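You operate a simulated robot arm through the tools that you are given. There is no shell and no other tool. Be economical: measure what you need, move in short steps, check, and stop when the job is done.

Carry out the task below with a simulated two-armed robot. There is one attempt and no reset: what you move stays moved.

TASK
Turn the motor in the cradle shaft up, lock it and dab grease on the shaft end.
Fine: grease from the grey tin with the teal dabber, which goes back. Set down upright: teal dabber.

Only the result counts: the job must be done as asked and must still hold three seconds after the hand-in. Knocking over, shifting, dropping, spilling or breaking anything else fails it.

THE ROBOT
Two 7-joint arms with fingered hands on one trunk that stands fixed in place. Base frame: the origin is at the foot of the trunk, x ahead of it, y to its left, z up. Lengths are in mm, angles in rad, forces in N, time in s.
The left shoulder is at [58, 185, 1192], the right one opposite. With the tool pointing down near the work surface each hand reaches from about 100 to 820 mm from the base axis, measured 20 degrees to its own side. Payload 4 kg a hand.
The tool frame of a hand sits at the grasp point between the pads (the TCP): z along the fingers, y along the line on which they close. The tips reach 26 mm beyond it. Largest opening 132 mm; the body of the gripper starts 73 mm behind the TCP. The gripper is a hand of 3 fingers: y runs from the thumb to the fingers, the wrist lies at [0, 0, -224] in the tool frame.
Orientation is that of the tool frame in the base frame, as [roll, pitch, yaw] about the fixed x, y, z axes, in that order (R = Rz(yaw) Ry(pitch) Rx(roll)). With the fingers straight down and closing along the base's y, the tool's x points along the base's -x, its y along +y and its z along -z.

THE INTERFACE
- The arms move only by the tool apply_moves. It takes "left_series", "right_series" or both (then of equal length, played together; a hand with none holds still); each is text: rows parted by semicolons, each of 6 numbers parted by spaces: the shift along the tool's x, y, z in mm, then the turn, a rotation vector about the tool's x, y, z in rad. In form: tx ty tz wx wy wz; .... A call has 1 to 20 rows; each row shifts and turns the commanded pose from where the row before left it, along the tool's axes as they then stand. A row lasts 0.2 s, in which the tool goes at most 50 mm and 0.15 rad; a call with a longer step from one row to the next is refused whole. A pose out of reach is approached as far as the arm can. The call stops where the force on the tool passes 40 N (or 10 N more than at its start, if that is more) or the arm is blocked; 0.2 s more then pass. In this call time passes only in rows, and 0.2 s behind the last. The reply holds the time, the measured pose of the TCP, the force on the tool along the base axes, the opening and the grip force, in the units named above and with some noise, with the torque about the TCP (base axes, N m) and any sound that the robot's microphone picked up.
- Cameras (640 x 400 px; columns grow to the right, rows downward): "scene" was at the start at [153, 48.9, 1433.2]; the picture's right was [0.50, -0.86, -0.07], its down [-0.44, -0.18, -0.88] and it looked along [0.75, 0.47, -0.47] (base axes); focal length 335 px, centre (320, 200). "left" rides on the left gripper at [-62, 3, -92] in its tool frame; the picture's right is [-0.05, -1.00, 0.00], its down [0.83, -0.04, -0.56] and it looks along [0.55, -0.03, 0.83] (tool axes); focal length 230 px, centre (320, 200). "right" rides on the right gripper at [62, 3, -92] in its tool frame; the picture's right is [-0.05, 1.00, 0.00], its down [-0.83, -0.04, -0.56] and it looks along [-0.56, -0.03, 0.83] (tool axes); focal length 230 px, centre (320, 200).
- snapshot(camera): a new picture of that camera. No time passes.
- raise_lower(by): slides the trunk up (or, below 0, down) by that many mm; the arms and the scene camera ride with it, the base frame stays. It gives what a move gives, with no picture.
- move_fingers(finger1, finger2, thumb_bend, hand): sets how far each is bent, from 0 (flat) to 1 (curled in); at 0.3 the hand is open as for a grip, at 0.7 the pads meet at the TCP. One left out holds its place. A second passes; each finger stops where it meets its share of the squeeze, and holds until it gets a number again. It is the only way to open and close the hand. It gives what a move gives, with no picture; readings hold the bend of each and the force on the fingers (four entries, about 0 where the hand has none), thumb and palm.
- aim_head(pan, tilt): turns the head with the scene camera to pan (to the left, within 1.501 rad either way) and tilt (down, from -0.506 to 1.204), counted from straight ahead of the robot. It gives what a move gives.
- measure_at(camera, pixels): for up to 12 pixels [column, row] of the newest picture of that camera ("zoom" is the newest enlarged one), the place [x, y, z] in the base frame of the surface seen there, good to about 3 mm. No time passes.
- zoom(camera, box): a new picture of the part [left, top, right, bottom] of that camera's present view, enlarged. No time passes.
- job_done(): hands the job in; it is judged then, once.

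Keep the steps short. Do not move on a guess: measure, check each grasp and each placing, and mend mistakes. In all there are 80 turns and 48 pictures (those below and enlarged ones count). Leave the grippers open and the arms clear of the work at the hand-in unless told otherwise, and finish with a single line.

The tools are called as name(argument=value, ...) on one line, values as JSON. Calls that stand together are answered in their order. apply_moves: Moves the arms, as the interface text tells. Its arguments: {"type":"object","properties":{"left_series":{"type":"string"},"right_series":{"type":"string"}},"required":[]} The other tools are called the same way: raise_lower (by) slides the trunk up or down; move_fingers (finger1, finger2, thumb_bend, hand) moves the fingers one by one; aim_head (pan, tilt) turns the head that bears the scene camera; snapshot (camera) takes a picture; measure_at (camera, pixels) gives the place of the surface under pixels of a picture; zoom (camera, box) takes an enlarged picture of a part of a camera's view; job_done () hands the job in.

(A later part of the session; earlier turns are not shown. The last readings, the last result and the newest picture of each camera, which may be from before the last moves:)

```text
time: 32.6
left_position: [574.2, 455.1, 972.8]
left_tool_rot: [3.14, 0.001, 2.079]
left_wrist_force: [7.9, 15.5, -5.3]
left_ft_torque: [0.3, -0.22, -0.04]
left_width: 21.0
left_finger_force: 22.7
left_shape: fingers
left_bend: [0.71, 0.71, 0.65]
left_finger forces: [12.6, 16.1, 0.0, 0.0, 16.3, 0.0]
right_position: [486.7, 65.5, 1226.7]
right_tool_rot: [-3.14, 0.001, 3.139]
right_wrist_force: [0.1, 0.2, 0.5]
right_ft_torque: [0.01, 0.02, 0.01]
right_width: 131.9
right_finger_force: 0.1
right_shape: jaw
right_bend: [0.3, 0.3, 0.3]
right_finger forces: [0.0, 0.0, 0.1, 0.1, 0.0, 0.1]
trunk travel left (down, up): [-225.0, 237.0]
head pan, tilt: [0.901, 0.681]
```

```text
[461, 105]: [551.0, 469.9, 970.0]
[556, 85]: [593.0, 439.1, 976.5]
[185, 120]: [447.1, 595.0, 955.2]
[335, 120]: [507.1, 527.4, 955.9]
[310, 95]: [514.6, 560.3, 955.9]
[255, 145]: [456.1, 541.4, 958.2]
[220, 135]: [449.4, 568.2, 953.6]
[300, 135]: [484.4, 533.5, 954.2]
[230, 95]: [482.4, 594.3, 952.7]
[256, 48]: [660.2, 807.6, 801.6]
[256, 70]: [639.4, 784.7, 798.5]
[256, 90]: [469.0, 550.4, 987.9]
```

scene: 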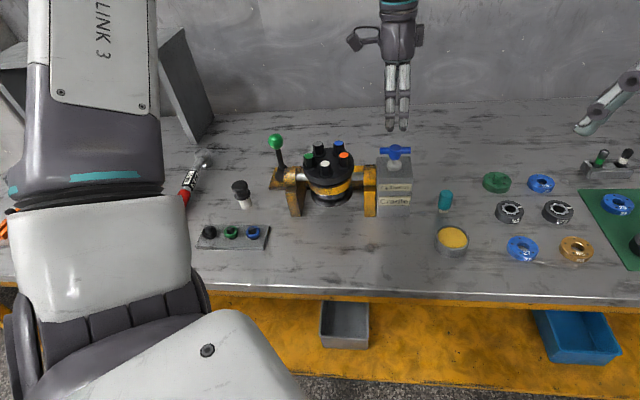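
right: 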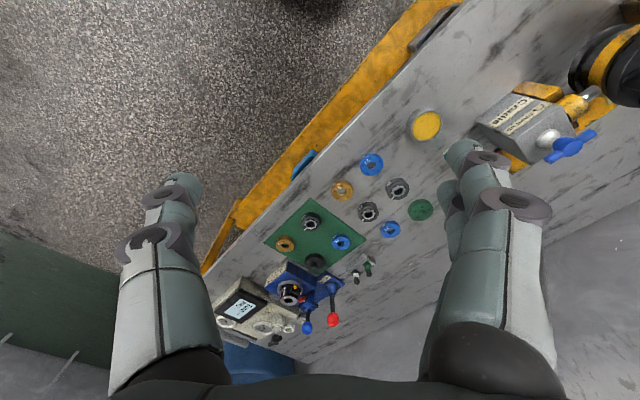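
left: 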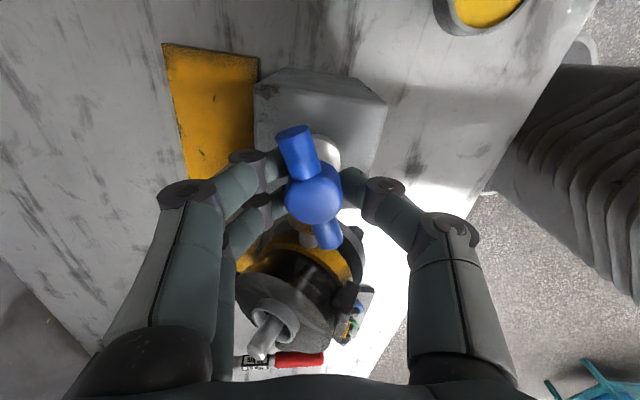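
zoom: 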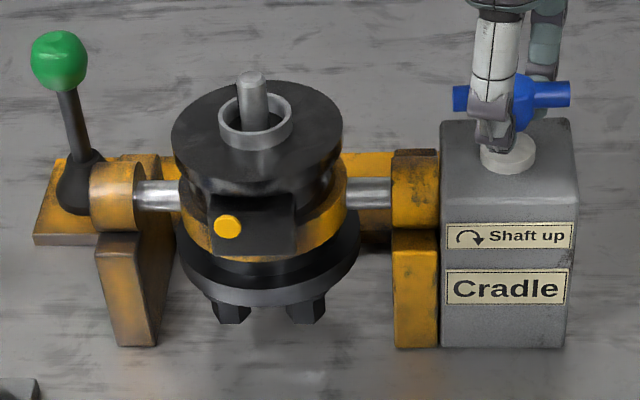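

The flange now reads flat (z≈954 front and back). I'll verify with the shaft's front line and more flange points.

measure_at(camera="zoom", pixels=[[250, 78], [254, 95], [254, 103], [254, 111], [254, 118], [240, 165], [215, 150], [290, 155], [210, 98], [245, 88], [270, 90], [290, 90]])

measure_at(camera="zoom", pixels=[[460, 96], [562, 92], [545, 93], [535, 94], [245, 92], [250, 76], [253, 74], [330, 135], [190, 145], [260, 84], [200, 110], [325, 110]])

```text
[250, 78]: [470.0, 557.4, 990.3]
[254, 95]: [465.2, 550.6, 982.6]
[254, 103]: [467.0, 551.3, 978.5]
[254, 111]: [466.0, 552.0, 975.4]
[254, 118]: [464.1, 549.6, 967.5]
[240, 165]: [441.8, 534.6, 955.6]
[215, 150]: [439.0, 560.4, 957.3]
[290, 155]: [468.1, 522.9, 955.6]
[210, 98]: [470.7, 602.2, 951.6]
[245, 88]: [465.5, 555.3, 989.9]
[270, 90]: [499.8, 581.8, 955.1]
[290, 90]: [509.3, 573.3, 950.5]
```

```text
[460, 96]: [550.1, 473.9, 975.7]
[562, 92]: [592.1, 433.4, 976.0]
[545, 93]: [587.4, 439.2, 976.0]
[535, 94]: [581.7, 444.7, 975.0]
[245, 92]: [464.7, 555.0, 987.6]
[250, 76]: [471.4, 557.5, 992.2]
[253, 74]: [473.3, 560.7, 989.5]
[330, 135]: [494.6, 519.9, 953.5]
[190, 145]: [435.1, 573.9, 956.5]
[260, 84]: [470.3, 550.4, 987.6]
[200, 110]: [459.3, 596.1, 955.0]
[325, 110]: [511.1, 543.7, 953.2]
```

The fit suggests about 3° of backward lean remains. I'll turn 0.06 rad more and watch the torque.

apply_moves(left_series="0 0 0 0 0 0.03;0 0 0 0 0 0.03")

zoom(camera="scene", box=[295, 135, 365, 179])

measure_at(camera="zoom", pixels=[[200, 300], [280, 320], [400, 290], [150, 250], [480, 250], [150, 150], [200, 100], [400, 80], [440, 100], [470, 150], [170, 120], [330, 320]])

```text
time: 33.2
left_position: [574.6, 454.8, 972.7]
left_tool_rot: [-3.141, -0.001, 2.019]
left_wrist_force: [6.0, 19.4, -6.7]
left_ft_torque: [0.35, -0.21, 0.08]
left_width: 21.3
left_finger_force: 23.1
left_shape: fingers
left_bend: [0.7, 0.71, 0.65]
left_finger forces: [12.3, 17.8, 0.1, 0.0, 16.3, 0.1]
right_position: [486.7, 66.3, 1225.8]
right_tool_rot: [-3.139, 0.001, 3.14]
right_wrist_force: [0.9, 0.1, 0.5]
right_ft_torque: [-0.01, 0.0, 0.02]
right_width: 132.1
right_finger_force: 0.0
right_shape: jaw
right_bend: [0.3, 0.3, 0.3]
right_finger forces: [0.0, 0.0, 0.0, 0.0, 0.0, 0.1]
trunk travel left (down, up): [-225.0, 237.0]
head pan, tilt: [0.901, 0.681]
```

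```text
9.09 times, centred on (330, 157) of scene
```

zoom: 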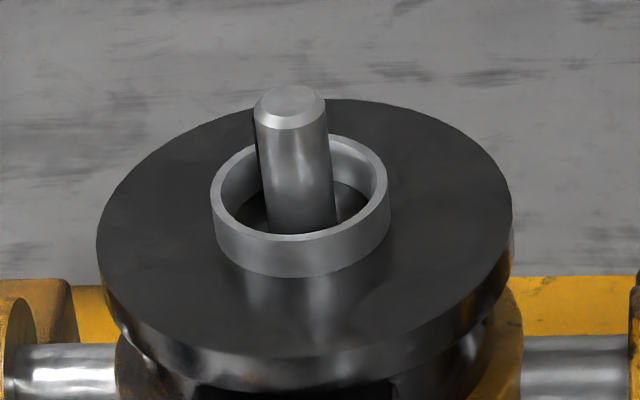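

```text
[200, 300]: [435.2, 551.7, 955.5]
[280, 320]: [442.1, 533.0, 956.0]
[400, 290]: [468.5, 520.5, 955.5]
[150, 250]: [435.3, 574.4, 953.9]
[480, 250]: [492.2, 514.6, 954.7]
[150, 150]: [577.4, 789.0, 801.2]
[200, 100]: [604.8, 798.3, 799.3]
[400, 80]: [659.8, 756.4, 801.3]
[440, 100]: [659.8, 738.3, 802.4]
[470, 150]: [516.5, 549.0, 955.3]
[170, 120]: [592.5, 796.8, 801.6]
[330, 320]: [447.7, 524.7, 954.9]
```

measure_at(camera="zoom", pixels=[[190, 170], [240, 135], [350, 110], [400, 120], [440, 140], [380, 130], [290, 100], [295, 140], [298, 160], [300, 180], [302, 200], [303, 215]])

```text
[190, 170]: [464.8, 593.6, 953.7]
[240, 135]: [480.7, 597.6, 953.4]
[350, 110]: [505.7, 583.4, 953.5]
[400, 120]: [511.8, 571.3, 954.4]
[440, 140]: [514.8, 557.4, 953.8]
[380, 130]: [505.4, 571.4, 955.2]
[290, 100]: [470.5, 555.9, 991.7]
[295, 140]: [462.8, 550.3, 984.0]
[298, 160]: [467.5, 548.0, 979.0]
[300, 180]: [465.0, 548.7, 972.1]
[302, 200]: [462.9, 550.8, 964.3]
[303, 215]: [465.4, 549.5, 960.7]
```

The flange is level within about 1° and the shaft top is at (470,555,991). I'll open, rise and go back over the green lever.

move_fingers(hand="left", finger1=0.3, finger2=0.3, thumb_bend=0.3)

apply_moves(left_series="0 0 -40 0 0 0;0 0 -40 0 0 0;0 0 -40 0 0 0;43.5 0.2 5 0 0 0;43.5 0.2 5 0 0 0;43.5 0.2 5 0 0 0;43.5 0.2 5 0 0 0;43.5 0.2 5 0 0 0;43.5 0.2 5 0 0 0;43.5 0.2 5 0 0 0")

apply_moves(left_series="0 0 0 0 0 -0.1272;0 0 0 0 0 -0.1272;0 0 0 0 0 -0.1272;0 0 0 0 0 -0.1272;0 0 0 0 0 -0.1272;0 0 0 0 0 -0.1272;0 0 0 0 0 -0.1272;0 0 0 0 0 -0.1272;0 0 0 0 0 -0.1272;0 0 0 0 0 -0.1272;0 0 0 0 0 -0.1272;0 0 0 0 0 -0.1272;0 0 0 0 0 -0.1272;0 0 0 0 0 -0.1272;0 0 0 0 0 -0.1272")

snapshot(camera="left")

```text
time: 34.2
left_position: [574.7, 450.8, 975.8]
left_tool_rot: [3.14, 0.002, 2.018]
left_wrist_force: [0.3, 0.8, -0.3]
left_ft_torque: [-0.01, 0.0, -0.02]
left_width: 133.9
left_finger_force: 0.0
left_shape: fingers
left_bend: [0.3, 0.3, 0.3]
left_finger forces: [0.0, 0.1, 0.1, 0.0, 0.0, 0.0]
right_position: [486.5, 64.7, 1227.0]
right_tool_rot: [3.141, 0.001, 3.138]
right_wrist_force: [-0.5, -0.2, 0.5]
right_ft_torque: [0.01, 0.0, 0.01]
right_width: 132.0
right_finger_force: 0.1
right_shape: jaw
right_bend: [0.3, 0.3, 0.3]
right_finger forces: [0.1, 0.1, 0.0, 0.1, 0.1, 0.0]
trunk travel left (down, up): [-225.0, 237.0]
head pan, tilt: [0.901, 0.681]
```

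```text
time: 36.4
left_position: [444.6, 682.3, 1067.4]
left_tool_rot: [3.136, -0.003, 2.028]
left_wrist_force: [-0.2, -0.3, -1.5]
left_ft_torque: [0.01, -0.04, 0.02]
left_width: 134.4
left_finger_force: 0.1
left_shape: fingers
left_bend: [0.3, 0.3, 0.3]
left_finger forces: [0.1, 0.0, 0.1, 0.0, 0.1, 0.0]
left hand out of reach, approached as far as the arm can: row 9, 10
right_position: [482.9, 62.7, 1229.3]
right_tool_rot: [3.141, 0.001, 3.14]
right_wrist_force: [0.1, -0.5, 0.0]
right_ft_torque: [0.04, -0.03, -0.02]
right_width: 131.6
right_finger_force: 0.0
right_shape: jaw
right_bend: [0.3, 0.3, 0.3]
right_finger forces: [0.0, 0.1, 0.0, 0.0, 0.0, 0.0]
trunk travel left (down, up): [-225.0, 237.0]
head pan, tilt: [0.901, 0.681]
```

```text
time: 39.6
left_position: [447.4, 681.9, 1062.5]
left_tool_rot: [3.14, 0.002, -2.353]
left_wrist_force: [-0.3, 0.3, -0.3]
left_ft_torque: [0.03, 0.01, -0.04]
left_width: 134.2
left_finger_force: 0.1
left_shape: fingers
left_bend: [0.3, 0.3, 0.3]
left_finger forces: [0.1, 0.0, 0.1, 0.0, 0.0, 0.0]
right_position: [484.3, 63.3, 1227.5]
right_tool_rot: [-3.141, 0.0, 3.139]
right_wrist_force: [-0.1, 0.3, -0.4]
right_ft_torque: [0.01, 0.0, 0.02]
right_width: 131.9
right_finger_force: 0.1
right_shape: jaw
right_bend: [0.3, 0.3, 0.3]
right_finger forces: [0.1, 0.0, 0.1, 0.0, 0.1, 0.1]
trunk travel left (down, up): [-225.0, 237.0]
head pan, tilt: [0.901, 0.681]
```

```text
19 pictures are left
```

left: 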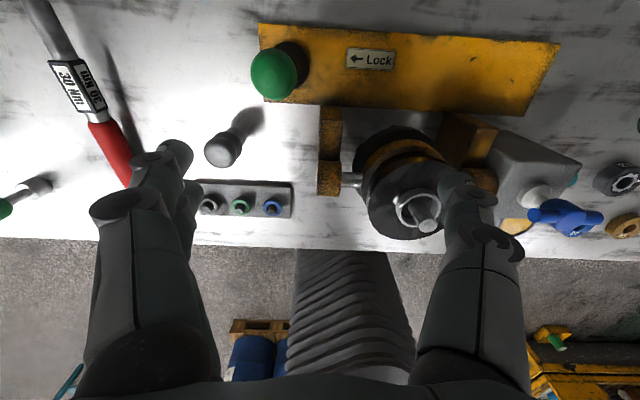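

I'm at (447,682,1062), a bit short because of reach. I'll measure the knob from this picture.

measure_at(camera="left", pixels=[[272, 62], [272, 75], [272, 90], [258, 75], [290, 75]])

measure_at(camera="scene", pixels=[[276, 139], [276, 143]])

```text
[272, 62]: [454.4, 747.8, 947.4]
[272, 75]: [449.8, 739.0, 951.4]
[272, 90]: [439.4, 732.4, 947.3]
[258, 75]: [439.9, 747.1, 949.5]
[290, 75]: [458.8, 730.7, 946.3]
```

```text
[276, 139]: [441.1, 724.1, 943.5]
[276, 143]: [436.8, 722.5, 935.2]
```

Ball centre is about (447,735,935). I'll move over it, descend and grip.

apply_moves(left_series="-18.7 18.7 0 0 0 0;-18.8 18.8 7 0 0 0;0 0 40 0 0 0;0 0 40 0 0 0;0 0 40 0 0 0")

move_fingers(hand="left", finger1=0.7, finger2=0.7, thumb_bend=0.7)

```text
time: 40.8
left_position: [451.4, 735.1, 937.0]
left_tool_rot: [-3.141, 0.001, -2.354]
left_wrist_force: [0.0, -0.3, 0.6]
left_ft_torque: [0.0, 0.02, -0.01]
left_width: 134.4
left_finger_force: 0.0
left_shape: fingers
left_bend: [0.3, 0.3, 0.3]
left_finger forces: [0.0, 0.0, 0.0, 0.0, 0.0, 0.1]
right_position: [486.1, 63.2, 1226.7]
right_tool_rot: [-3.141, 0.0, 3.138]
right_wrist_force: [-0.7, 0.0, -0.4]
right_ft_torque: [0.0, -0.02, 0.01]
right_width: 131.9
right_finger_force: 0.0
right_shape: jaw
right_bend: [0.3, 0.3, 0.3]
right_finger forces: [0.1, 0.1, 0.0, 0.0, 0.1, 0.0]
trunk travel left (down, up): [-225.0, 237.0]
head pan, tilt: [0.901, 0.681]
```

```text
time: 41.8
left_position: [450.0, 737.3, 935.6]
left_tool_rot: [-3.141, -0.001, -2.354]
left_wrist_force: [-5.0, 3.7, -4.7]
left_ft_torque: [0.01, 0.05, 0.01]
left_width: 25.8
left_finger_force: 10.4
left_shape: fingers
left_bend: [0.63, 0.62, 0.67]
left_finger forces: [6.4, 7.7, 0.0, 0.0, 8.0, 0.0]
right_position: [484.8, 64.8, 1226.9]
right_tool_rot: [-3.14, 0.001, 3.14]
right_wrist_force: [0.0, 0.0, 0.8]
right_ft_torque: [-0.01, -0.02, -0.03]
right_width: 131.8
right_finger_force: 0.0
right_shape: jaw
right_bend: [0.3, 0.3, 0.3]
right_finger forces: [0.0, 0.0, 0.0, 0.1, 0.1, 0.1]
trunk travel left (down, up): [-225.0, 237.0]
head pan, tilt: [0.901, 0.681]
```

The ball is gripped. I'll swing it back toward "Lock" along the arc.

apply_moves(left_series="0 13.4 0.8 0 0 0;0 13.2 2.4 0 0 0;0 12.8 4 0 0 0;0 12.3 5.5 0 0 0;0 5 2.5 0 0 0")

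snapshot(camera="left")

```text
time: 43.0
left_position: [410.0, 775.0, 921.2]
left_tool_rot: [-3.141, 0.003, -2.356]
left_wrist_force: [12.1, -4.6, -5.9]
left_ft_torque: [-0.56, -0.7, 0.02]
left_width: 24.4
left_finger_force: 19.9
left_shape: fingers
left_bend: [0.64, 0.63, 0.67]
left_finger forces: [9.4, 8.5, 0.0, 0.0, 21.0, 0.1]
right_position: [488.0, 63.3, 1227.0]
right_tool_rot: [-3.14, 0.0, 3.138]
right_wrist_force: [0.4, -0.1, -0.2]
right_ft_torque: [0.04, 0.03, -0.04]
right_width: 132.3
right_finger_force: 0.2
right_shape: jaw
right_bend: [0.3, 0.3, 0.3]
right_finger forces: [0.0, 0.0, 0.0, 0.0, 0.0, 0.0]
trunk travel left (down, up): [-225.0, 237.0]
head pan, tilt: [0.901, 0.681]
```

```text
18 pictures are left
```

left: 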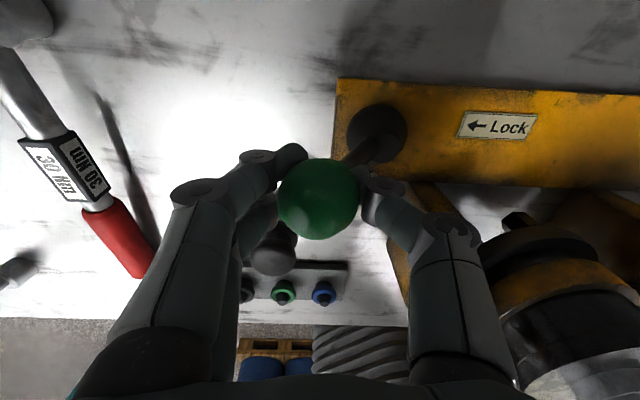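

The thumb force has risen to 21 N. I'll push a little further to be sure it seats at the stop.

apply_moves(left_series="0 4 2.2 0 0 0;0 4 2.2 0 0 0")

move_fingers(hand="left", finger1=0.3, finger2=0.3, thumb_bend=0.3)

apply_moves(left_series="0 0 -40 0 0 0;0 0 -40 0 0 0;0 0 -40 0 0 0;0 0 -40 0 0 0")

zoom(camera="scene", box=[230, 120, 480, 276])

```text
time: 43.6
left_position: [404.9, 778.4, 918.1]
left_tool_rot: [-3.14, 0.008, -2.356]
left_wrist_force: [17.5, -3.3, 4.5]
left_ft_torque: [-0.56, -0.89, 0.09]
left_width: 27.0
left_finger_force: 21.0
left_shape: fingers
left_bend: [0.63, 0.63, 0.67]
left_finger forces: [8.8, 6.7, 0.0, 0.0, 26.8, 0.1]
right_position: [488.3, 62.0, 1227.7]
right_tool_rot: [-3.141, 0.0, 3.139]
right_wrist_force: [0.0, -0.6, 0.6]
right_ft_torque: [-0.02, 0.01, 0.0]
right_width: 132.0
right_finger_force: 0.1
right_shape: jaw
right_bend: [0.3, 0.3, 0.3]
right_finger forces: [0.0, 0.0, 0.0, 0.1, 0.0, 0.0]
trunk travel left (down, up): [-225.0, 237.0]
head pan, tilt: [0.901, 0.681]
```

```text
time: 44.6
left_position: [400.4, 780.4, 916.4]
left_tool_rot: [-3.141, 0.003, -2.355]
left_wrist_force: [0.5, 0.6, -0.4]
left_ft_torque: [0.01, 0.0, 0.0]
left_width: 133.5
left_finger_force: 0.1
left_shape: fingers
left_bend: [0.3, 0.3, 0.3]
left_finger forces: [0.0, 0.1, 0.0, 0.0, 0.0, 0.0]
right_position: [486.6, 64.8, 1225.6]
right_tool_rot: [-3.141, -0.001, 3.139]
right_wrist_force: [1.0, -0.3, 0.3]
right_ft_torque: [0.04, 0.01, 0.02]
right_width: 131.9
right_finger_force: 0.1
right_shape: jaw
right_bend: [0.3, 0.3, 0.3]
right_finger forces: [0.1, 0.0, 0.1, 0.0, 0.0, 0.0]
trunk travel left (down, up): [-225.0, 237.0]
head pan, tilt: [0.901, 0.681]
```

```text
time: 45.6
left_position: [401.2, 779.9, 1078.5]
left_tool_rot: [-3.14, 0.003, -2.355]
left_wrist_force: [0.0, 0.7, 0.3]
left_ft_torque: [0.04, 0.0, 0.0]
left_width: 134.0
left_finger_force: 0.1
left_shape: fingers
left_bend: [0.3, 0.3, 0.3]
left_finger forces: [0.1, 0.0, 0.0, 0.1, 0.0, 0.1]
right_position: [484.3, 62.3, 1227.8]
right_tool_rot: [-3.141, 0.003, 3.139]
right_wrist_force: [0.0, 0.3, -0.6]
right_ft_torque: [0.0, -0.02, -0.01]
right_width: 131.8
right_finger_force: 0.1
right_shape: jaw
right_bend: [0.3, 0.3, 0.3]
right_finger forces: [0.0, 0.0, 0.1, 0.1, 0.0, 0.1]
trunk travel left (down, up): [-225.0, 237.0]
head pan, tilt: [0.901, 0.681]
```

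```text
2.56 times, centred on (355, 198) of scene
```

zoom: 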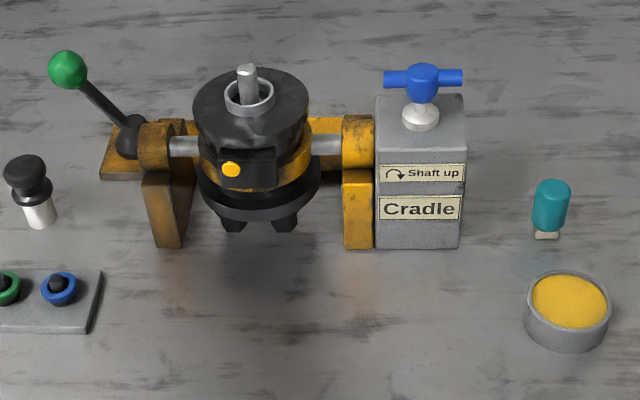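

The lever is exactly back at its original pixel (67,68), so it's locked, and the handle bar is level as at the start. I'll recheck the flange level and measure the dabber.

measure_at(camera="zoom", pixels=[[215, 130], [250, 137], [285, 128], [210, 95], [230, 77], [265, 75], [290, 85], [300, 100], [247, 68], [249, 85], [250, 93], [230, 130]])

measure_at(camera="zoom", pixels=[[552, 184], [540, 200], [551, 200], [566, 200], [534, 222], [550, 228], [563, 224], [546, 236], [537, 236], [556, 236], [552, 181], [552, 190]])

```text
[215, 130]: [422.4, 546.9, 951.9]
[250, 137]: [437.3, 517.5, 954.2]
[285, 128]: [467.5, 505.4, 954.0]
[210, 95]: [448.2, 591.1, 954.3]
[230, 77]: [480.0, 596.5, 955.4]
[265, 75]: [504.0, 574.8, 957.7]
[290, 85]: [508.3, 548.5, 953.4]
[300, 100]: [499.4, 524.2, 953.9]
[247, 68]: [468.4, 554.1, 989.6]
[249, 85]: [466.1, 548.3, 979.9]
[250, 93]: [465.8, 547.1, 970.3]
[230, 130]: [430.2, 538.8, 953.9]
```

```text
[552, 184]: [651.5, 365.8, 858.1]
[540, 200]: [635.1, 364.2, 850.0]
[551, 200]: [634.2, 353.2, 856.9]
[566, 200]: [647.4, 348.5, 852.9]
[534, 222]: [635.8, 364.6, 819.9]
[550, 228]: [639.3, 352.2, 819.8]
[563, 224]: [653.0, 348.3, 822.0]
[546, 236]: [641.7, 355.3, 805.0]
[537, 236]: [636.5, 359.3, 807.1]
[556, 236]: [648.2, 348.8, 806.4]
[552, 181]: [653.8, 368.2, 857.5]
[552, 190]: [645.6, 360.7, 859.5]
```

The flange is level (about 954 all around) and the shaft end is at (469,554,990). The dabber is about 28 mm wide, centred at (645,358), with its body at z 813–858 and the pad beneath. I'll move the left hand above it with yaw 180°, and shift the right arm aside by 150 mm for clearance.

apply_moves(left_series="12.5 -47.1 -1 0 0 0;12.5 -47.1 -1 0 0 0;12.5 -47.1 -1 0 0 0;12.5 -47.1 -1 0 0 0;12.5 -47.1 -1 0 0 0;12.5 -47.1 -1 0 0 0;12.5 -47.1 -1 0 0 0;12.5 -47.1 -1 0 0 0;12.5 -47.1 -1 0 0 0;12.5 -47.1 -1 0 0 0;0 0 0 0 0 0.131;0 0 0 0 0 0.131;0 0 0 0 0 0.131;0 0 0 0 0 0.131;0 0 0 0 0 0.131;0 0 0 0 0 0.131", right_series="0 -15 0 0 0 0;0 -15 0 0 0 0;0 -15 0 0 0 0;0 -15 0 0 0 0;0 -15 0 0 0 0;0 -15 0 0 0 0;0 -15 0 0 0 0;0 -15 0 0 0 0;0 -15 0 0 0 0;0 -15 0 0 0 0;0 0 0 0 0 0;0 0 0 0 0 0;0 0 0 0 0 0;0 0 0 0 0 0;0 0 0 0 0 0;0 0 0 0 0 0")

snapshot(camera="left")

```text
time: 49.0
left_position: [647.0, 357.7, 1086.9]
left_tool_rot: [3.139, 0.001, 3.138]
left_wrist_force: [0.0, 0.0, 0.2]
left_ft_torque: [0.0, -0.02, -0.01]
left_width: 134.8
left_finger_force: 0.1
left_shape: fingers
left_bend: [0.3, 0.3, 0.3]
left_finger forces: [0.1, 0.0, 0.0, 0.0, 0.0, 0.0]
right_position: [487.6, -85.2, 1227.5]
right_tool_rot: [-3.141, 0.002, 3.139]
right_wrist_force: [0.0, 0.5, 0.5]
right_ft_torque: [-0.01, -0.01, 0.01]
right_width: 131.9
right_finger_force: 0.0
right_shape: jaw
right_bend: [0.3, 0.3, 0.3]
right_finger forces: [0.0, 0.0, 0.1, 0.0, 0.0, 0.0]
trunk travel left (down, up): [-225.0, 237.0]
head pan, tilt: [0.901, 0.681]
```

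```text
16 pictures are left
```

left: 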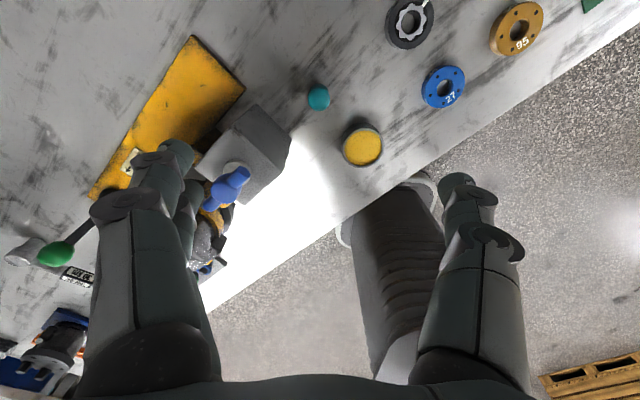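

The dabber is at (318,97). I'll measure it from this angle along with the nearby box edge and the tin.

measure_at(camera="left", pixels=[[318, 92], [318, 98], [311, 97], [325, 97], [289, 140], [248, 106], [270, 120], [361, 147], [345, 147], [378, 147], [361, 130], [361, 162]])

move_fingers(hand="left", finger1=0.45, finger2=0.45, thumb_bend=0.45)

```text
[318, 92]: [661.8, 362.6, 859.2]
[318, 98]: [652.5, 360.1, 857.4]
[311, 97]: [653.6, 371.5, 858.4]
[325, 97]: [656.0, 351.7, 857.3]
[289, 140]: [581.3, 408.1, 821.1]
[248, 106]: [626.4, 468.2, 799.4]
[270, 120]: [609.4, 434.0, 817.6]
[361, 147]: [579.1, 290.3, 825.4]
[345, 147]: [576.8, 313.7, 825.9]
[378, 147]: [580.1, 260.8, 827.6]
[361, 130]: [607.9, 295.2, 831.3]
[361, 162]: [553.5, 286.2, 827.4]
```

```text
time: 50.0
left_position: [645.9, 358.4, 1086.7]
left_tool_rot: [3.14, 0.002, 3.141]
left_wrist_force: [0.2, 0.1, 0.4]
left_ft_torque: [0.01, 0.02, 0.01]
left_width: 85.5
left_finger_force: 0.1
left_shape: fingers
left_bend: [0.45, 0.45, 0.45]
left_finger forces: [0.0, 0.0, 0.0, 0.0, 0.0, 0.0]
right_position: [487.6, -85.0, 1227.4]
right_tool_rot: [-3.141, 0.0, 3.138]
right_wrist_force: [-0.4, 0.3, 0.0]
right_ft_torque: [-0.02, 0.01, 0.02]
right_width: 131.8
right_finger_force: 0.1
right_shape: jaw
right_bend: [0.3, 0.3, 0.3]
right_finger forces: [0.0, 0.1, 0.0, 0.0, 0.0, 0.0]
trunk travel left (down, up): [-225.0, 237.0]
head pan, tilt: [0.901, 0.681]
```

Dabber centre is about (648,360.5). The opening is 85 mm and the space around it is clear. I'll lower to z≈842 and look.

apply_moves(left_series="-2 2 45 0 0 0;0 0 45 0 0 0;0 0 45 0 0 0;0 0 45 0 0 0;0 0 40 0 0 0;0 0 25 0 0 0")

snapshot(camera="left")

```text
time: 51.4
left_position: [648.3, 361.1, 840.7]
left_tool_rot: [3.14, 0.002, -3.14]
left_wrist_force: [0.0, -0.6, 0.6]
left_ft_torque: [-0.02, 0.0, -0.02]
left_width: 85.1
left_finger_force: 0.1
left_shape: fingers
left_bend: [0.45, 0.45, 0.45]
left_finger forces: [0.0, 0.0, 0.0, 0.1, 0.1, 0.0]
right_position: [487.8, -85.4, 1227.7]
right_tool_rot: [-3.141, 0.001, 3.138]
right_wrist_force: [0.4, 1.0, 0.2]
right_ft_torque: [0.0, -0.04, -0.03]
right_width: 131.8
right_finger_force: 0.1
right_shape: jaw
right_bend: [0.3, 0.3, 0.3]
right_finger forces: [0.0, 0.0, 0.0, 0.1, 0.1, 0.0]
trunk travel left (down, up): [-225.0, 237.0]
head pan, tilt: [0.901, 0.681]
```

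```text
15 pictures are left
```

left: 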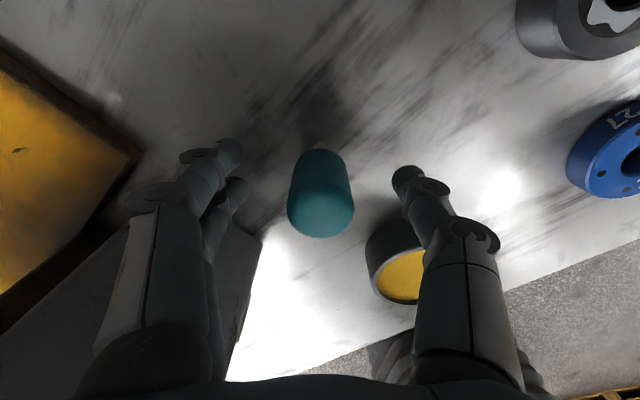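

The dabber is centred between the thumb and fingers. I'll close on it.

move_fingers(hand="left", finger1=0.75, finger2=0.75, thumb_bend=0.75)

snapshot(camera="left")

```text
time: 52.4
left_position: [648.4, 361.0, 841.9]
left_tool_rot: [3.14, 0.002, -3.141]
left_wrist_force: [0.3, -0.2, 0.0]
left_ft_torque: [0.02, -0.02, 0.0]
left_width: 25.3
left_finger_force: 18.5
left_shape: fingers
left_bend: [0.69, 0.71, 0.66]
left_finger forces: [10.6, 8.2, 0.0, 0.0, 18.4, 0.0]
right_position: [487.2, -86.1, 1226.8]
right_tool_rot: [-3.141, 0.0, 3.138]
right_wrist_force: [-0.2, 0.7, -0.4]
right_ft_torque: [0.04, -0.04, -0.01]
right_width: 132.0
right_finger_force: 0.0
right_shape: jaw
right_bend: [0.3, 0.3, 0.3]
right_finger forces: [0.0, 0.0, 0.0, 0.0, 0.1, 0.0]
trunk travel left (down, up): [-225.0, 237.0]
head pan, tilt: [0.901, 0.681]
```

```text
14 pictures are left
```

left: 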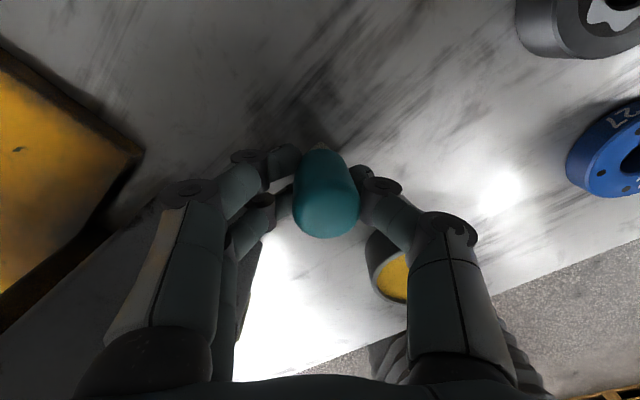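

The dabber is held firmly (18 N). I'll lift 80 mm straight up and inspect.

apply_moves(left_series="0 0 -20 0 0 0;0 0 -30 0 0 0;0 0 -30 0 0 0")

zoom(camera="scene", box=[390, 110, 530, 270])

```text
time: 53.2
left_position: [647.9, 358.9, 921.9]
left_tool_rot: [3.141, 0.002, -3.141]
left_wrist_force: [-0.6, -0.5, 0.5]
left_ft_torque: [-0.01, 0.01, 0.0]
left_width: 25.3
left_finger_force: 18.8
left_shape: fingers
left_bend: [0.69, 0.71, 0.66]
left_finger forces: [10.6, 8.3, 0.0, 0.0, 18.4, 0.0]
right_position: [487.1, -85.1, 1227.3]
right_tool_rot: [-3.141, 0.002, 3.138]
right_wrist_force: [-1.4, -0.5, 0.2]
right_ft_torque: [-0.02, 0.01, 0.03]
right_width: 131.9
right_finger_force: 0.2
right_shape: jaw
right_bend: [0.3, 0.3, 0.3]
right_finger forces: [0.1, 0.0, 0.0, 0.1, 0.0, 0.0]
trunk travel left (down, up): [-225.0, 237.0]
head pan, tilt: [0.901, 0.681]
```

```text
2.50 times, centred on (460, 190) of scene
```

zoom: 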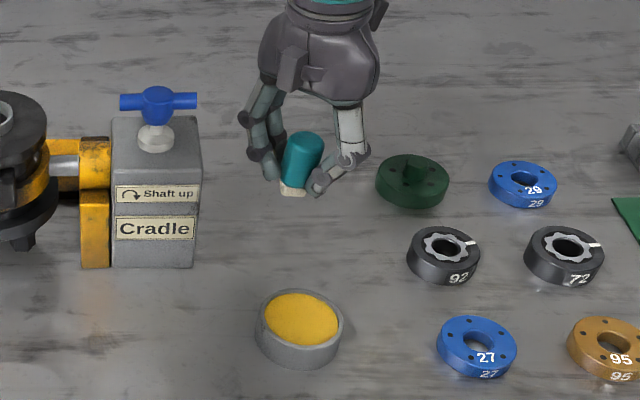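

The dabber seems slightly tilted in the grip. I'll measure its top and pad.

measure_at(camera="zoom", pixels=[[307, 136], [305, 145], [290, 150], [320, 148], [300, 165], [290, 178], [308, 178], [285, 190], [294, 190], [303, 190], [293, 195], [300, 132]])

```text
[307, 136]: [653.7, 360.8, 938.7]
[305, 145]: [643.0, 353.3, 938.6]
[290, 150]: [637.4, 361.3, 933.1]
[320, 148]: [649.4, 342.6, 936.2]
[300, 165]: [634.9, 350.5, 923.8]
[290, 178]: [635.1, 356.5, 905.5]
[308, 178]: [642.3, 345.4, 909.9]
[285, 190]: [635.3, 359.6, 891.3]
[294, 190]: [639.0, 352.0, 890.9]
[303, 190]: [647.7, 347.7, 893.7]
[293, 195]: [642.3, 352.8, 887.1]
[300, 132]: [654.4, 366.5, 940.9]
```

The pad is below the TCP, with its bottom about 41 mm under it. I'll move over the tin centre (579,289) and lower until just touching the grease.

apply_moves(left_series="34.5 -35 0 0 0 0;34.5 -35 0 0 0 0;0 0 30 0 0 0;0 0 15 0 0 0")

zoom(camera="scene", box=[390, 150, 530, 270])

```text
time: 54.2
left_position: [576.8, 292.1, 876.6]
left_tool_rot: [3.14, 0.002, -3.141]
left_wrist_force: [-0.1, -0.2, 0.0]
left_ft_torque: [-0.01, 0.0, -0.02]
left_width: 25.2
left_finger_force: 18.7
left_shape: fingers
left_bend: [0.69, 0.71, 0.66]
left_finger forces: [10.8, 8.3, 0.1, 0.1, 18.3, 0.0]
right_position: [487.5, -86.4, 1226.4]
right_tool_rot: [-3.141, -0.002, 3.139]
right_wrist_force: [-0.7, -0.3, -0.7]
right_ft_torque: [0.01, 0.03, 0.0]
right_width: 132.0
right_finger_force: 0.1
right_shape: jaw
right_bend: [0.3, 0.3, 0.3]
right_finger forces: [0.0, 0.0, 0.0, 0.0, 0.0, 0.0]
trunk travel left (down, up): [-225.0, 237.0]
head pan, tilt: [0.901, 0.681]
```

```text
3.33 times, centred on (460, 210) of scene
```

zoom: 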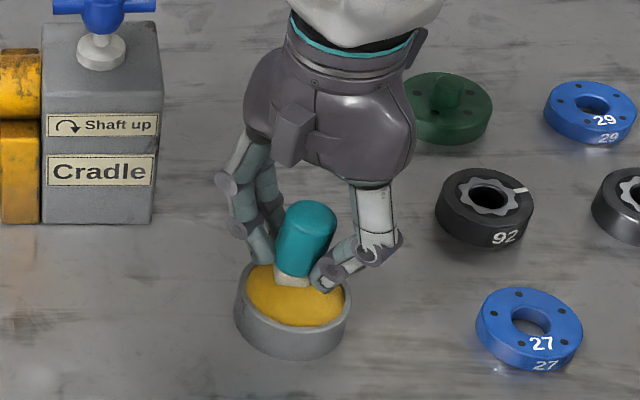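

The pad hangs over the grease, about 10 mm above it. I'll lower in small steps.

apply_moves(left_series="2 0 6 0 0 0;0 0 4 0 0 0;0 0 3 0 0 0")

zoom(camera="scene", box=[420, 180, 490, 260])

```text
time: 55.0
left_position: [574.8, 293.3, 865.5]
left_tool_rot: [3.14, 0.004, 3.141]
left_wrist_force: [-3.2, 2.4, 11.9]
left_ft_torque: [-0.01, 0.03, 0.0]
left_width: 25.0
left_finger_force: 21.9
left_shape: fingers
left_bend: [0.7, 0.71, 0.67]
left_finger forces: [12.8, 10.9, 0.0, 0.0, 19.5, 0.1]
right_position: [485.1, -85.5, 1228.0]
right_tool_rot: [-3.141, 0.001, 3.139]
right_wrist_force: [0.0, -0.4, 0.8]
right_ft_torque: [0.0, 0.01, 0.03]
right_width: 131.7
right_finger_force: 0.1
right_shape: jaw
right_bend: [0.3, 0.3, 0.3]
right_finger forces: [0.1, 0.1, 0.1, 0.0, 0.0, 0.1]
trunk travel left (down, up): [-225.0, 237.0]
head pan, tilt: [0.901, 0.681]
```

```text
5.00 times, centred on (455, 220) of scene
```

zoom: 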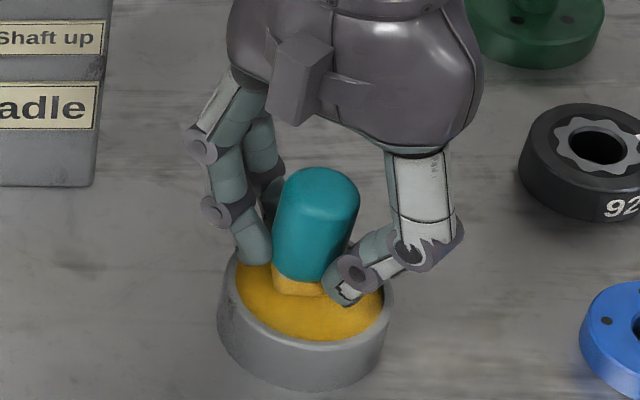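

The pad has turned yellow, so it's loaded. I'll lift straight up, then carry it over the shaft end.

apply_moves(left_series="0 0 -10 0 0 0;0 0 -35 0 0 0;0 0 -50 0 0 0;0 0 -50 0 0 0;0 0 -50 0 0 0;0 0 -35 0 0 0;17.4 43.5 0 0 0 0;17.4 43.5 0 0 0 0;17.4 43.5 0 0 0 0;17.4 43.5 0 0 0 0;17.4 43.5 0 0 0 0;17.4 43.5 0 0 0 0")

apply_moves(left_series="0 0 20 0 0 0;0 0 15 0 0 0")

zoom(camera="scene", box=[280, 80, 400, 190])

```text
time: 57.6
left_position: [469.3, 551.2, 1090.5]
left_tool_rot: [3.141, 0.002, 3.141]
left_wrist_force: [-0.2, 0.6, -0.6]
left_ft_torque: [-0.03, -0.03, 0.0]
left_width: 24.9
left_finger_force: 18.9
left_shape: fingers
left_bend: [0.7, 0.72, 0.67]
left_finger forces: [10.6, 9.0, 0.0, 0.0, 17.1, 0.0]
right_position: [485.8, -84.5, 1227.0]
right_tool_rot: [-3.141, 0.0, 3.14]
right_wrist_force: [-0.2, 0.2, 0.7]
right_ft_torque: [-0.03, 0.0, 0.02]
right_width: 131.9
right_finger_force: 0.0
right_shape: jaw
right_bend: [0.3, 0.3, 0.3]
right_finger forces: [0.0, 0.0, 0.0, 0.0, 0.1, 0.0]
trunk travel left (down, up): [-225.0, 237.0]
head pan, tilt: [0.901, 0.681]
```

```text
time: 58.2
left_position: [470.4, 551.9, 1056.2]
left_tool_rot: [-3.141, 0.001, -3.141]
left_wrist_force: [0.4, 0.2, -0.5]
left_ft_torque: [-0.02, 0.02, -0.01]
left_width: 25.3
left_finger_force: 18.2
left_shape: fingers
left_bend: [0.7, 0.72, 0.67]
left_finger forces: [10.7, 9.0, 0.0, 0.0, 17.2, 0.0]
right_position: [486.6, -85.3, 1226.9]
right_tool_rot: [3.141, 0.0, 3.139]
right_wrist_force: [-0.6, 0.1, -0.3]
right_ft_torque: [-0.01, 0.0, 0.0]
right_width: 132.1
right_finger_force: 0.0
right_shape: jaw
right_bend: [0.3, 0.3, 0.3]
right_finger forces: [0.1, 0.0, 0.1, 0.1, 0.0, 0.1]
trunk travel left (down, up): [-225.0, 237.0]
head pan, tilt: [0.901, 0.681]
```

```text
3.64 times, centred on (340, 135) of scene
```

zoom: 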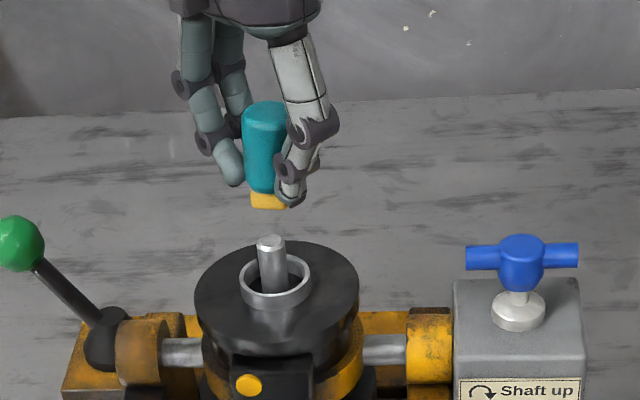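

The pad at (268,200) sits above the shaft end at (270,243). I'll measure the depth alignment.

measure_at(camera="zoom", pixels=[[255, 200], [268, 200], [282, 203], [268, 207], [268, 194], [270, 243], [270, 239], [270, 248]])

```text
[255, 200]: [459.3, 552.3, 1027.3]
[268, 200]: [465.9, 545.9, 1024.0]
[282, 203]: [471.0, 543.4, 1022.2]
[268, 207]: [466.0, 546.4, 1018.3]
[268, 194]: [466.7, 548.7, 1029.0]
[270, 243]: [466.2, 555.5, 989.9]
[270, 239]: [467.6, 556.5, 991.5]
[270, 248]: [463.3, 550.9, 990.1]
```

Pad centre is about (469,551.5), bottom z≈1016, and the shaft end centre is about (467.5,555,990). I'll shift 3 mm and lower gently to contact.

apply_moves(left_series="1 3 12 0 0 0;0 0 8 0 0 0;0 0 4 0 0 0;0 0 2 0 0 0")

```text
time: 59.2
left_position: [472.4, 555.8, 1032.6]
left_tool_rot: [-3.141, 0.002, 3.142]
left_wrist_force: [-0.2, -0.2, 0.7]
left_ft_torque: [0.02, -0.03, -0.02]
left_width: 25.3
left_finger_force: 18.3
left_shape: fingers
left_bend: [0.7, 0.72, 0.67]
left_finger forces: [10.7, 9.0, 0.0, 0.0, 17.1, 0.0]
right_position: [486.8, -85.2, 1226.4]
right_tool_rot: [-3.141, 0.0, 3.139]
right_wrist_force: [0.0, 0.4, 0.1]
right_ft_torque: [-0.02, 0.01, 0.0]
right_width: 131.8
right_finger_force: 0.0
right_shape: jaw
right_bend: [0.3, 0.3, 0.3]
right_finger forces: [0.1, 0.0, 0.0, 0.0, 0.0, 0.0]
trunk travel left (down, up): [-225.0, 237.0]
head pan, tilt: [0.901, 0.681]
```

There's no contact yet. I'll go down 2 mm at a time.

apply_moves(left_series="1 0 2 0 0 0;0 0 1.5 0 0 0")

```text
time: 59.8
left_position: [471.7, 555.9, 1029.9]
left_tool_rot: [3.139, 0.005, -3.141]
left_wrist_force: [0.2, 0.9, 1.5]
left_ft_torque: [0.03, 0.01, 0.0]
left_width: 25.2
left_finger_force: 19.2
left_shape: fingers
left_bend: [0.7, 0.72, 0.67]
left_finger forces: [11.1, 9.4, 0.1, 0.0, 17.2, 0.0]
right_position: [486.9, -85.2, 1227.6]
right_tool_rot: [-3.142, -0.001, 3.139]
right_wrist_force: [0.3, -0.5, 0.3]
right_ft_torque: [-0.01, -0.02, -0.02]
right_width: 131.9
right_finger_force: 0.0
right_shape: jaw
right_bend: [0.3, 0.3, 0.3]
right_finger forces: [0.1, 0.0, 0.0, 0.0, 0.1, 0.0]
trunk travel left (down, up): [-225.0, 237.0]
head pan, tilt: [0.901, 0.681]
```

The force is beginning to show (1.5 N). I'll go about 1.5 mm more, then lift and look at the shaft end.

apply_moves(left_series="0 0 1 0 0 0;0 0 0.8 0 0 0")

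apply_moves(left_series="0 0 -5 0 0 0;0 0 -20 0 0 0;0 0 -40 0 0 0")

zoom(camera="scene", box=[280, 60, 400, 190])

```text
time: 60.4
left_position: [469.5, 555.1, 1029.5]
left_tool_rot: [3.138, 0.006, -3.141]
left_wrist_force: [1.0, 1.9, 12.4]
left_ft_torque: [0.01, -0.03, 0.03]
left_width: 25.1
left_finger_force: 21.2
left_shape: fingers
left_bend: [0.7, 0.72, 0.67]
left_finger forces: [13.4, 10.2, 0.0, 0.0, 18.5, 0.0]
right_position: [486.6, -85.9, 1229.1]
right_tool_rot: [3.141, 0.001, 3.138]
right_wrist_force: [0.3, 0.3, 0.0]
right_ft_torque: [0.0, 0.0, 0.0]
right_width: 132.0
right_finger_force: 0.1
right_shape: jaw
right_bend: [0.3, 0.3, 0.3]
right_finger forces: [0.0, 0.1, 0.0, 0.1, 0.0, 0.0]
trunk travel left (down, up): [-225.0, 237.0]
head pan, tilt: [0.901, 0.681]
```

```text
time: 61.2
left_position: [468.4, 554.4, 1094.8]
left_tool_rot: [3.141, 0.004, -3.141]
left_wrist_force: [-0.8, 0.0, -0.6]
left_ft_torque: [0.05, -0.05, 0.04]
left_width: 25.0
left_finger_force: 19.6
left_shape: fingers
left_bend: [0.7, 0.72, 0.67]
left_finger forces: [11.5, 9.2, 0.0, 0.0, 18.0, 0.0]
right_position: [487.2, -86.4, 1228.2]
right_tool_rot: [3.139, 0.003, 3.137]
right_wrist_force: [0.2, 0.4, -0.4]
right_ft_torque: [0.0, 0.01, -0.06]
right_width: 131.9
right_finger_force: 0.1
right_shape: jaw
right_bend: [0.3, 0.3, 0.3]
right_finger forces: [0.1, 0.0, 0.0, 0.1, 0.0, 0.1]
trunk travel left (down, up): [-225.0, 237.0]
head pan, tilt: [0.901, 0.681]
```

```text
3.08 times, centred on (340, 125) of scene
```

zoom: 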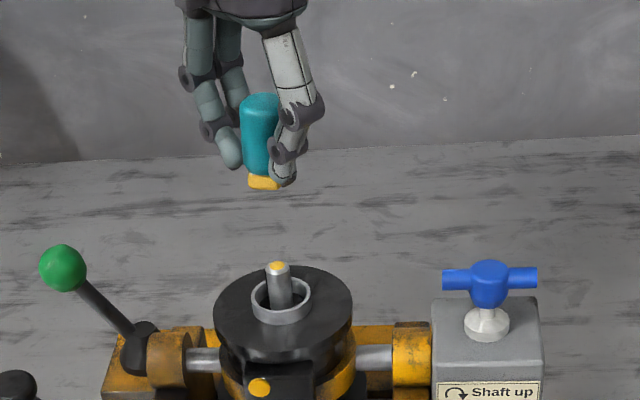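

The shaft end shows a yellow dab. I'll carry the dabber back to its original place (TCP was at (648.4,361,842)), first stopping 15 mm above.

apply_moves(left_series="-30 -32.2 0 0 0 0;-30 -32.2 0 0 0 0;-30 -32.2 0 0 0 0;-30 -32.2 0 0 0 0;-30 -32.2 0 0 0 0;-30 -32.2 0 0 0 0;0 0 48 0 0 0;0 0 48 0 0 0;0 0 48 0 0 0;0 0 48 0 0 0;0 0 35 0 0 0;0 0 11 0 0 0")

zoom(camera="scene", box=[405, 130, 495, 220])

measure_at(camera="zoom", pixels=[[300, 200], [280, 200], [320, 200], [285, 260], [300, 270], [280, 275], [300, 290]])

```text
time: 63.8
left_position: [650.5, 362.6, 853.6]
left_tool_rot: [3.14, 0.002, -3.141]
left_wrist_force: [-0.7, 0.0, -0.3]
left_ft_torque: [-0.01, 0.01, 0.01]
left_width: 24.8
left_finger_force: 19.0
left_shape: fingers
left_bend: [0.7, 0.72, 0.67]
left_finger forces: [10.8, 9.5, 0.0, 0.1, 16.9, 0.0]
right_position: [487.5, -85.3, 1226.8]
right_tool_rot: [3.141, 0.0, 3.137]
right_wrist_force: [0.4, -0.5, -0.3]
right_ft_torque: [-0.02, -0.02, 0.02]
right_width: 132.1
right_finger_force: 0.1
right_shape: jaw
right_bend: [0.3, 0.3, 0.3]
right_finger forces: [0.0, 0.0, 0.0, 0.0, 0.0, 0.1]
trunk travel left (down, up): [-225.0, 237.0]
head pan, tilt: [0.901, 0.681]
```

```text
4.44 times, centred on (450, 175) of scene
```

zoom: 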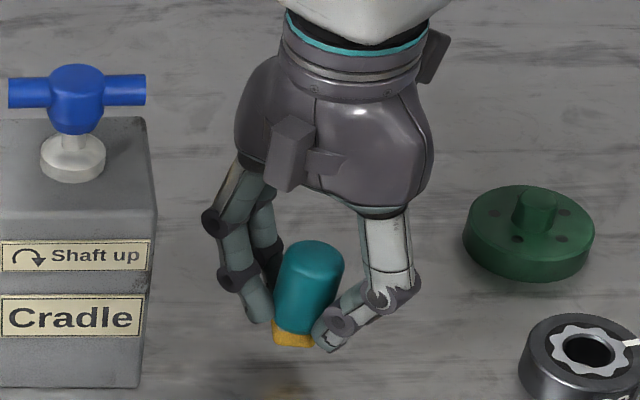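

```text
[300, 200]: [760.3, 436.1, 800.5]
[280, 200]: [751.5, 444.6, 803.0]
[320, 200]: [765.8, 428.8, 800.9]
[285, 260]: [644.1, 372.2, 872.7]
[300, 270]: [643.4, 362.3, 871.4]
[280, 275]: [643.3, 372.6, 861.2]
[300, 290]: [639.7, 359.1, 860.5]
```

measure_at(camera="zoom", pixels=[[284, 270], [312, 270], [340, 272], [278, 300], [303, 300], [328, 300], [276, 322], [297, 326], [312, 330], [277, 338], [292, 341], [308, 344]])

```text
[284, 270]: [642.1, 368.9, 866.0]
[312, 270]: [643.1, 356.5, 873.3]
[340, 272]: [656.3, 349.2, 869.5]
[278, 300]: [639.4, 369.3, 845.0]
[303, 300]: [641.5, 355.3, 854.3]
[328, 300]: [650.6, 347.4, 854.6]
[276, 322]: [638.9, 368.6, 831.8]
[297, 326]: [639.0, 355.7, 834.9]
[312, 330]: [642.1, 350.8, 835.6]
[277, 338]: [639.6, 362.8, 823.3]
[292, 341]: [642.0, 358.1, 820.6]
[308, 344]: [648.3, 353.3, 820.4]
```

The tilt is only a few degrees, and the pad is within 3 mm of its original place. I'll shift 3 mm and lower gently to the table.

apply_moves(left_series="1 -3 6 0 0 0;0 0 4 0 0 0;0 0 1.5 0 0 0;0 0 1 0 0 0")

```text
time: 64.8
left_position: [650.1, 359.1, 841.6]
left_tool_rot: [3.141, 0.001, 3.14]
left_wrist_force: [0.5, 0.7, -1.2]
left_ft_torque: [0.0, -0.01, 0.04]
left_width: 25.1
left_finger_force: 18.4
left_shape: fingers
left_bend: [0.7, 0.72, 0.67]
left_finger forces: [10.7, 9.5, 0.0, 0.0, 16.9, 0.0]
right_position: [487.3, -85.3, 1226.1]
right_tool_rot: [3.142, -0.001, 3.138]
right_wrist_force: [-0.6, -0.2, 0.0]
right_ft_torque: [0.04, 0.03, -0.02]
right_width: 132.0
right_finger_force: 0.1
right_shape: jaw
right_bend: [0.3, 0.3, 0.3]
right_finger forces: [0.1, 0.1, 0.1, 0.0, 0.1, 0.0]
trunk travel left (down, up): [-225.0, 237.0]
head pan, tilt: [0.901, 0.681]
```

No contact force yet. I'll lower by single millimetres.

apply_moves(left_series="0 0 1 0 0 0;0 0 1 0 0 0")

```text
time: 65.4
left_position: [648.9, 359.4, 839.3]
left_tool_rot: [3.14, 0.002, 3.141]
left_wrist_force: [0.0, 0.3, -0.1]
left_ft_torque: [0.01, 0.01, 0.0]
left_width: 24.8
left_finger_force: 18.6
left_shape: fingers
left_bend: [0.7, 0.72, 0.67]
left_finger forces: [10.7, 9.4, 0.0, 0.1, 16.9, 0.0]
right_position: [486.7, -84.9, 1227.4]
right_tool_rot: [3.141, 0.0, 3.137]
right_wrist_force: [0.1, -0.4, -0.4]
right_ft_torque: [0.0, -0.01, 0.01]
right_width: 131.8
right_finger_force: 0.1
right_shape: jaw
right_bend: [0.3, 0.3, 0.3]
right_finger forces: [0.0, 0.0, 0.0, 0.1, 0.1, 0.1]
trunk travel left (down, up): [-225.0, 237.0]
head pan, tilt: [0.901, 0.681]
```

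apply_moves(left_series="0 0 1 0 0 0;0 0 0.7 0 0 0")

```text
time: 66.0
left_position: [649.6, 358.8, 839.3]
left_tool_rot: [3.14, 0.005, 3.141]
left_wrist_force: [1.1, 1.1, 6.0]
left_ft_torque: [0.01, -0.02, -0.01]
left_width: 24.7
left_finger_force: 19.5
left_shape: fingers
left_bend: [0.7, 0.72, 0.67]
left_finger forces: [11.9, 10.4, 0.1, 0.0, 16.8, 0.1]
right_position: [486.6, -86.4, 1228.3]
right_tool_rot: [-3.141, 0.002, 3.139]
right_wrist_force: [-0.6, -0.7, -0.7]
right_ft_torque: [-0.01, -0.02, 0.0]
right_width: 132.2
right_finger_force: 0.1
right_shape: jaw
right_bend: [0.3, 0.3, 0.3]
right_finger forces: [0.0, 0.1, 0.1, 0.1, 0.0, 0.1]
trunk travel left (down, up): [-225.0, 237.0]
head pan, tilt: [0.901, 0.681]
```

The table contact is 6 N. I'll release gently to 0.6 first, then 0.45, and look.

move_fingers(hand="left", finger1=0.6, finger2=0.6, thumb_bend=0.58)

move_fingers(hand="left", finger1=0.45, finger2=0.45, thumb_bend=0.45)

snapshot(camera="left")

```text
time: 67.0
left_position: [648.9, 358.6, 837.9]
left_tool_rot: [3.14, 0.003, -3.141]
left_wrist_force: [0.1, 1.0, -0.6]
left_ft_torque: [0.0, -0.03, 0.02]
left_width: 39.0
left_finger_force: 0.1
left_shape: fingers
left_bend: [0.6, 0.6, 0.57]
left_finger forces: [0.1, 0.0, 0.1, 0.0, 0.1, 0.0]
right_position: [488.5, -85.6, 1226.0]
right_tool_rot: [3.14, -0.001, 3.139]
right_wrist_force: [-0.1, -0.4, -0.6]
right_ft_torque: [0.04, -0.06, 0.01]
right_width: 131.9
right_finger_force: 0.2
right_shape: jaw
right_bend: [0.3, 0.3, 0.3]
right_finger forces: [0.0, 0.0, 0.1, 0.0, 0.1, 0.0]
trunk travel left (down, up): [-225.0, 237.0]
head pan, tilt: [0.901, 0.681]
```

```text
time: 68.0
left_position: [649.3, 358.2, 838.5]
left_tool_rot: [3.14, 0.001, -3.141]
left_wrist_force: [-0.2, 0.0, -0.4]
left_ft_torque: [0.0, 0.0, 0.0]
left_width: 84.0
left_finger_force: 0.1
left_shape: fingers
left_bend: [0.45, 0.45, 0.45]
left_finger forces: [0.0, 0.0, 0.0, 0.1, 0.0, 0.0]
right_position: [487.1, -85.9, 1227.2]
right_tool_rot: [3.139, -0.001, 3.138]
right_wrist_force: [-0.6, 0.0, 0.1]
right_ft_torque: [0.0, 0.03, -0.02]
right_width: 131.8
right_finger_force: 0.1
right_shape: jaw
right_bend: [0.3, 0.3, 0.3]
right_finger forces: [0.0, 0.0, 0.1, 0.0, 0.0, 0.1]
trunk travel left (down, up): [-225.0, 237.0]
head pan, tilt: [0.901, 0.681]
```

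```text
7 pictures are left
```

left: 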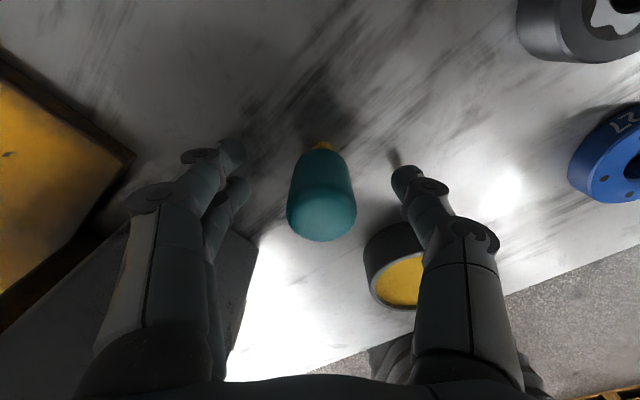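

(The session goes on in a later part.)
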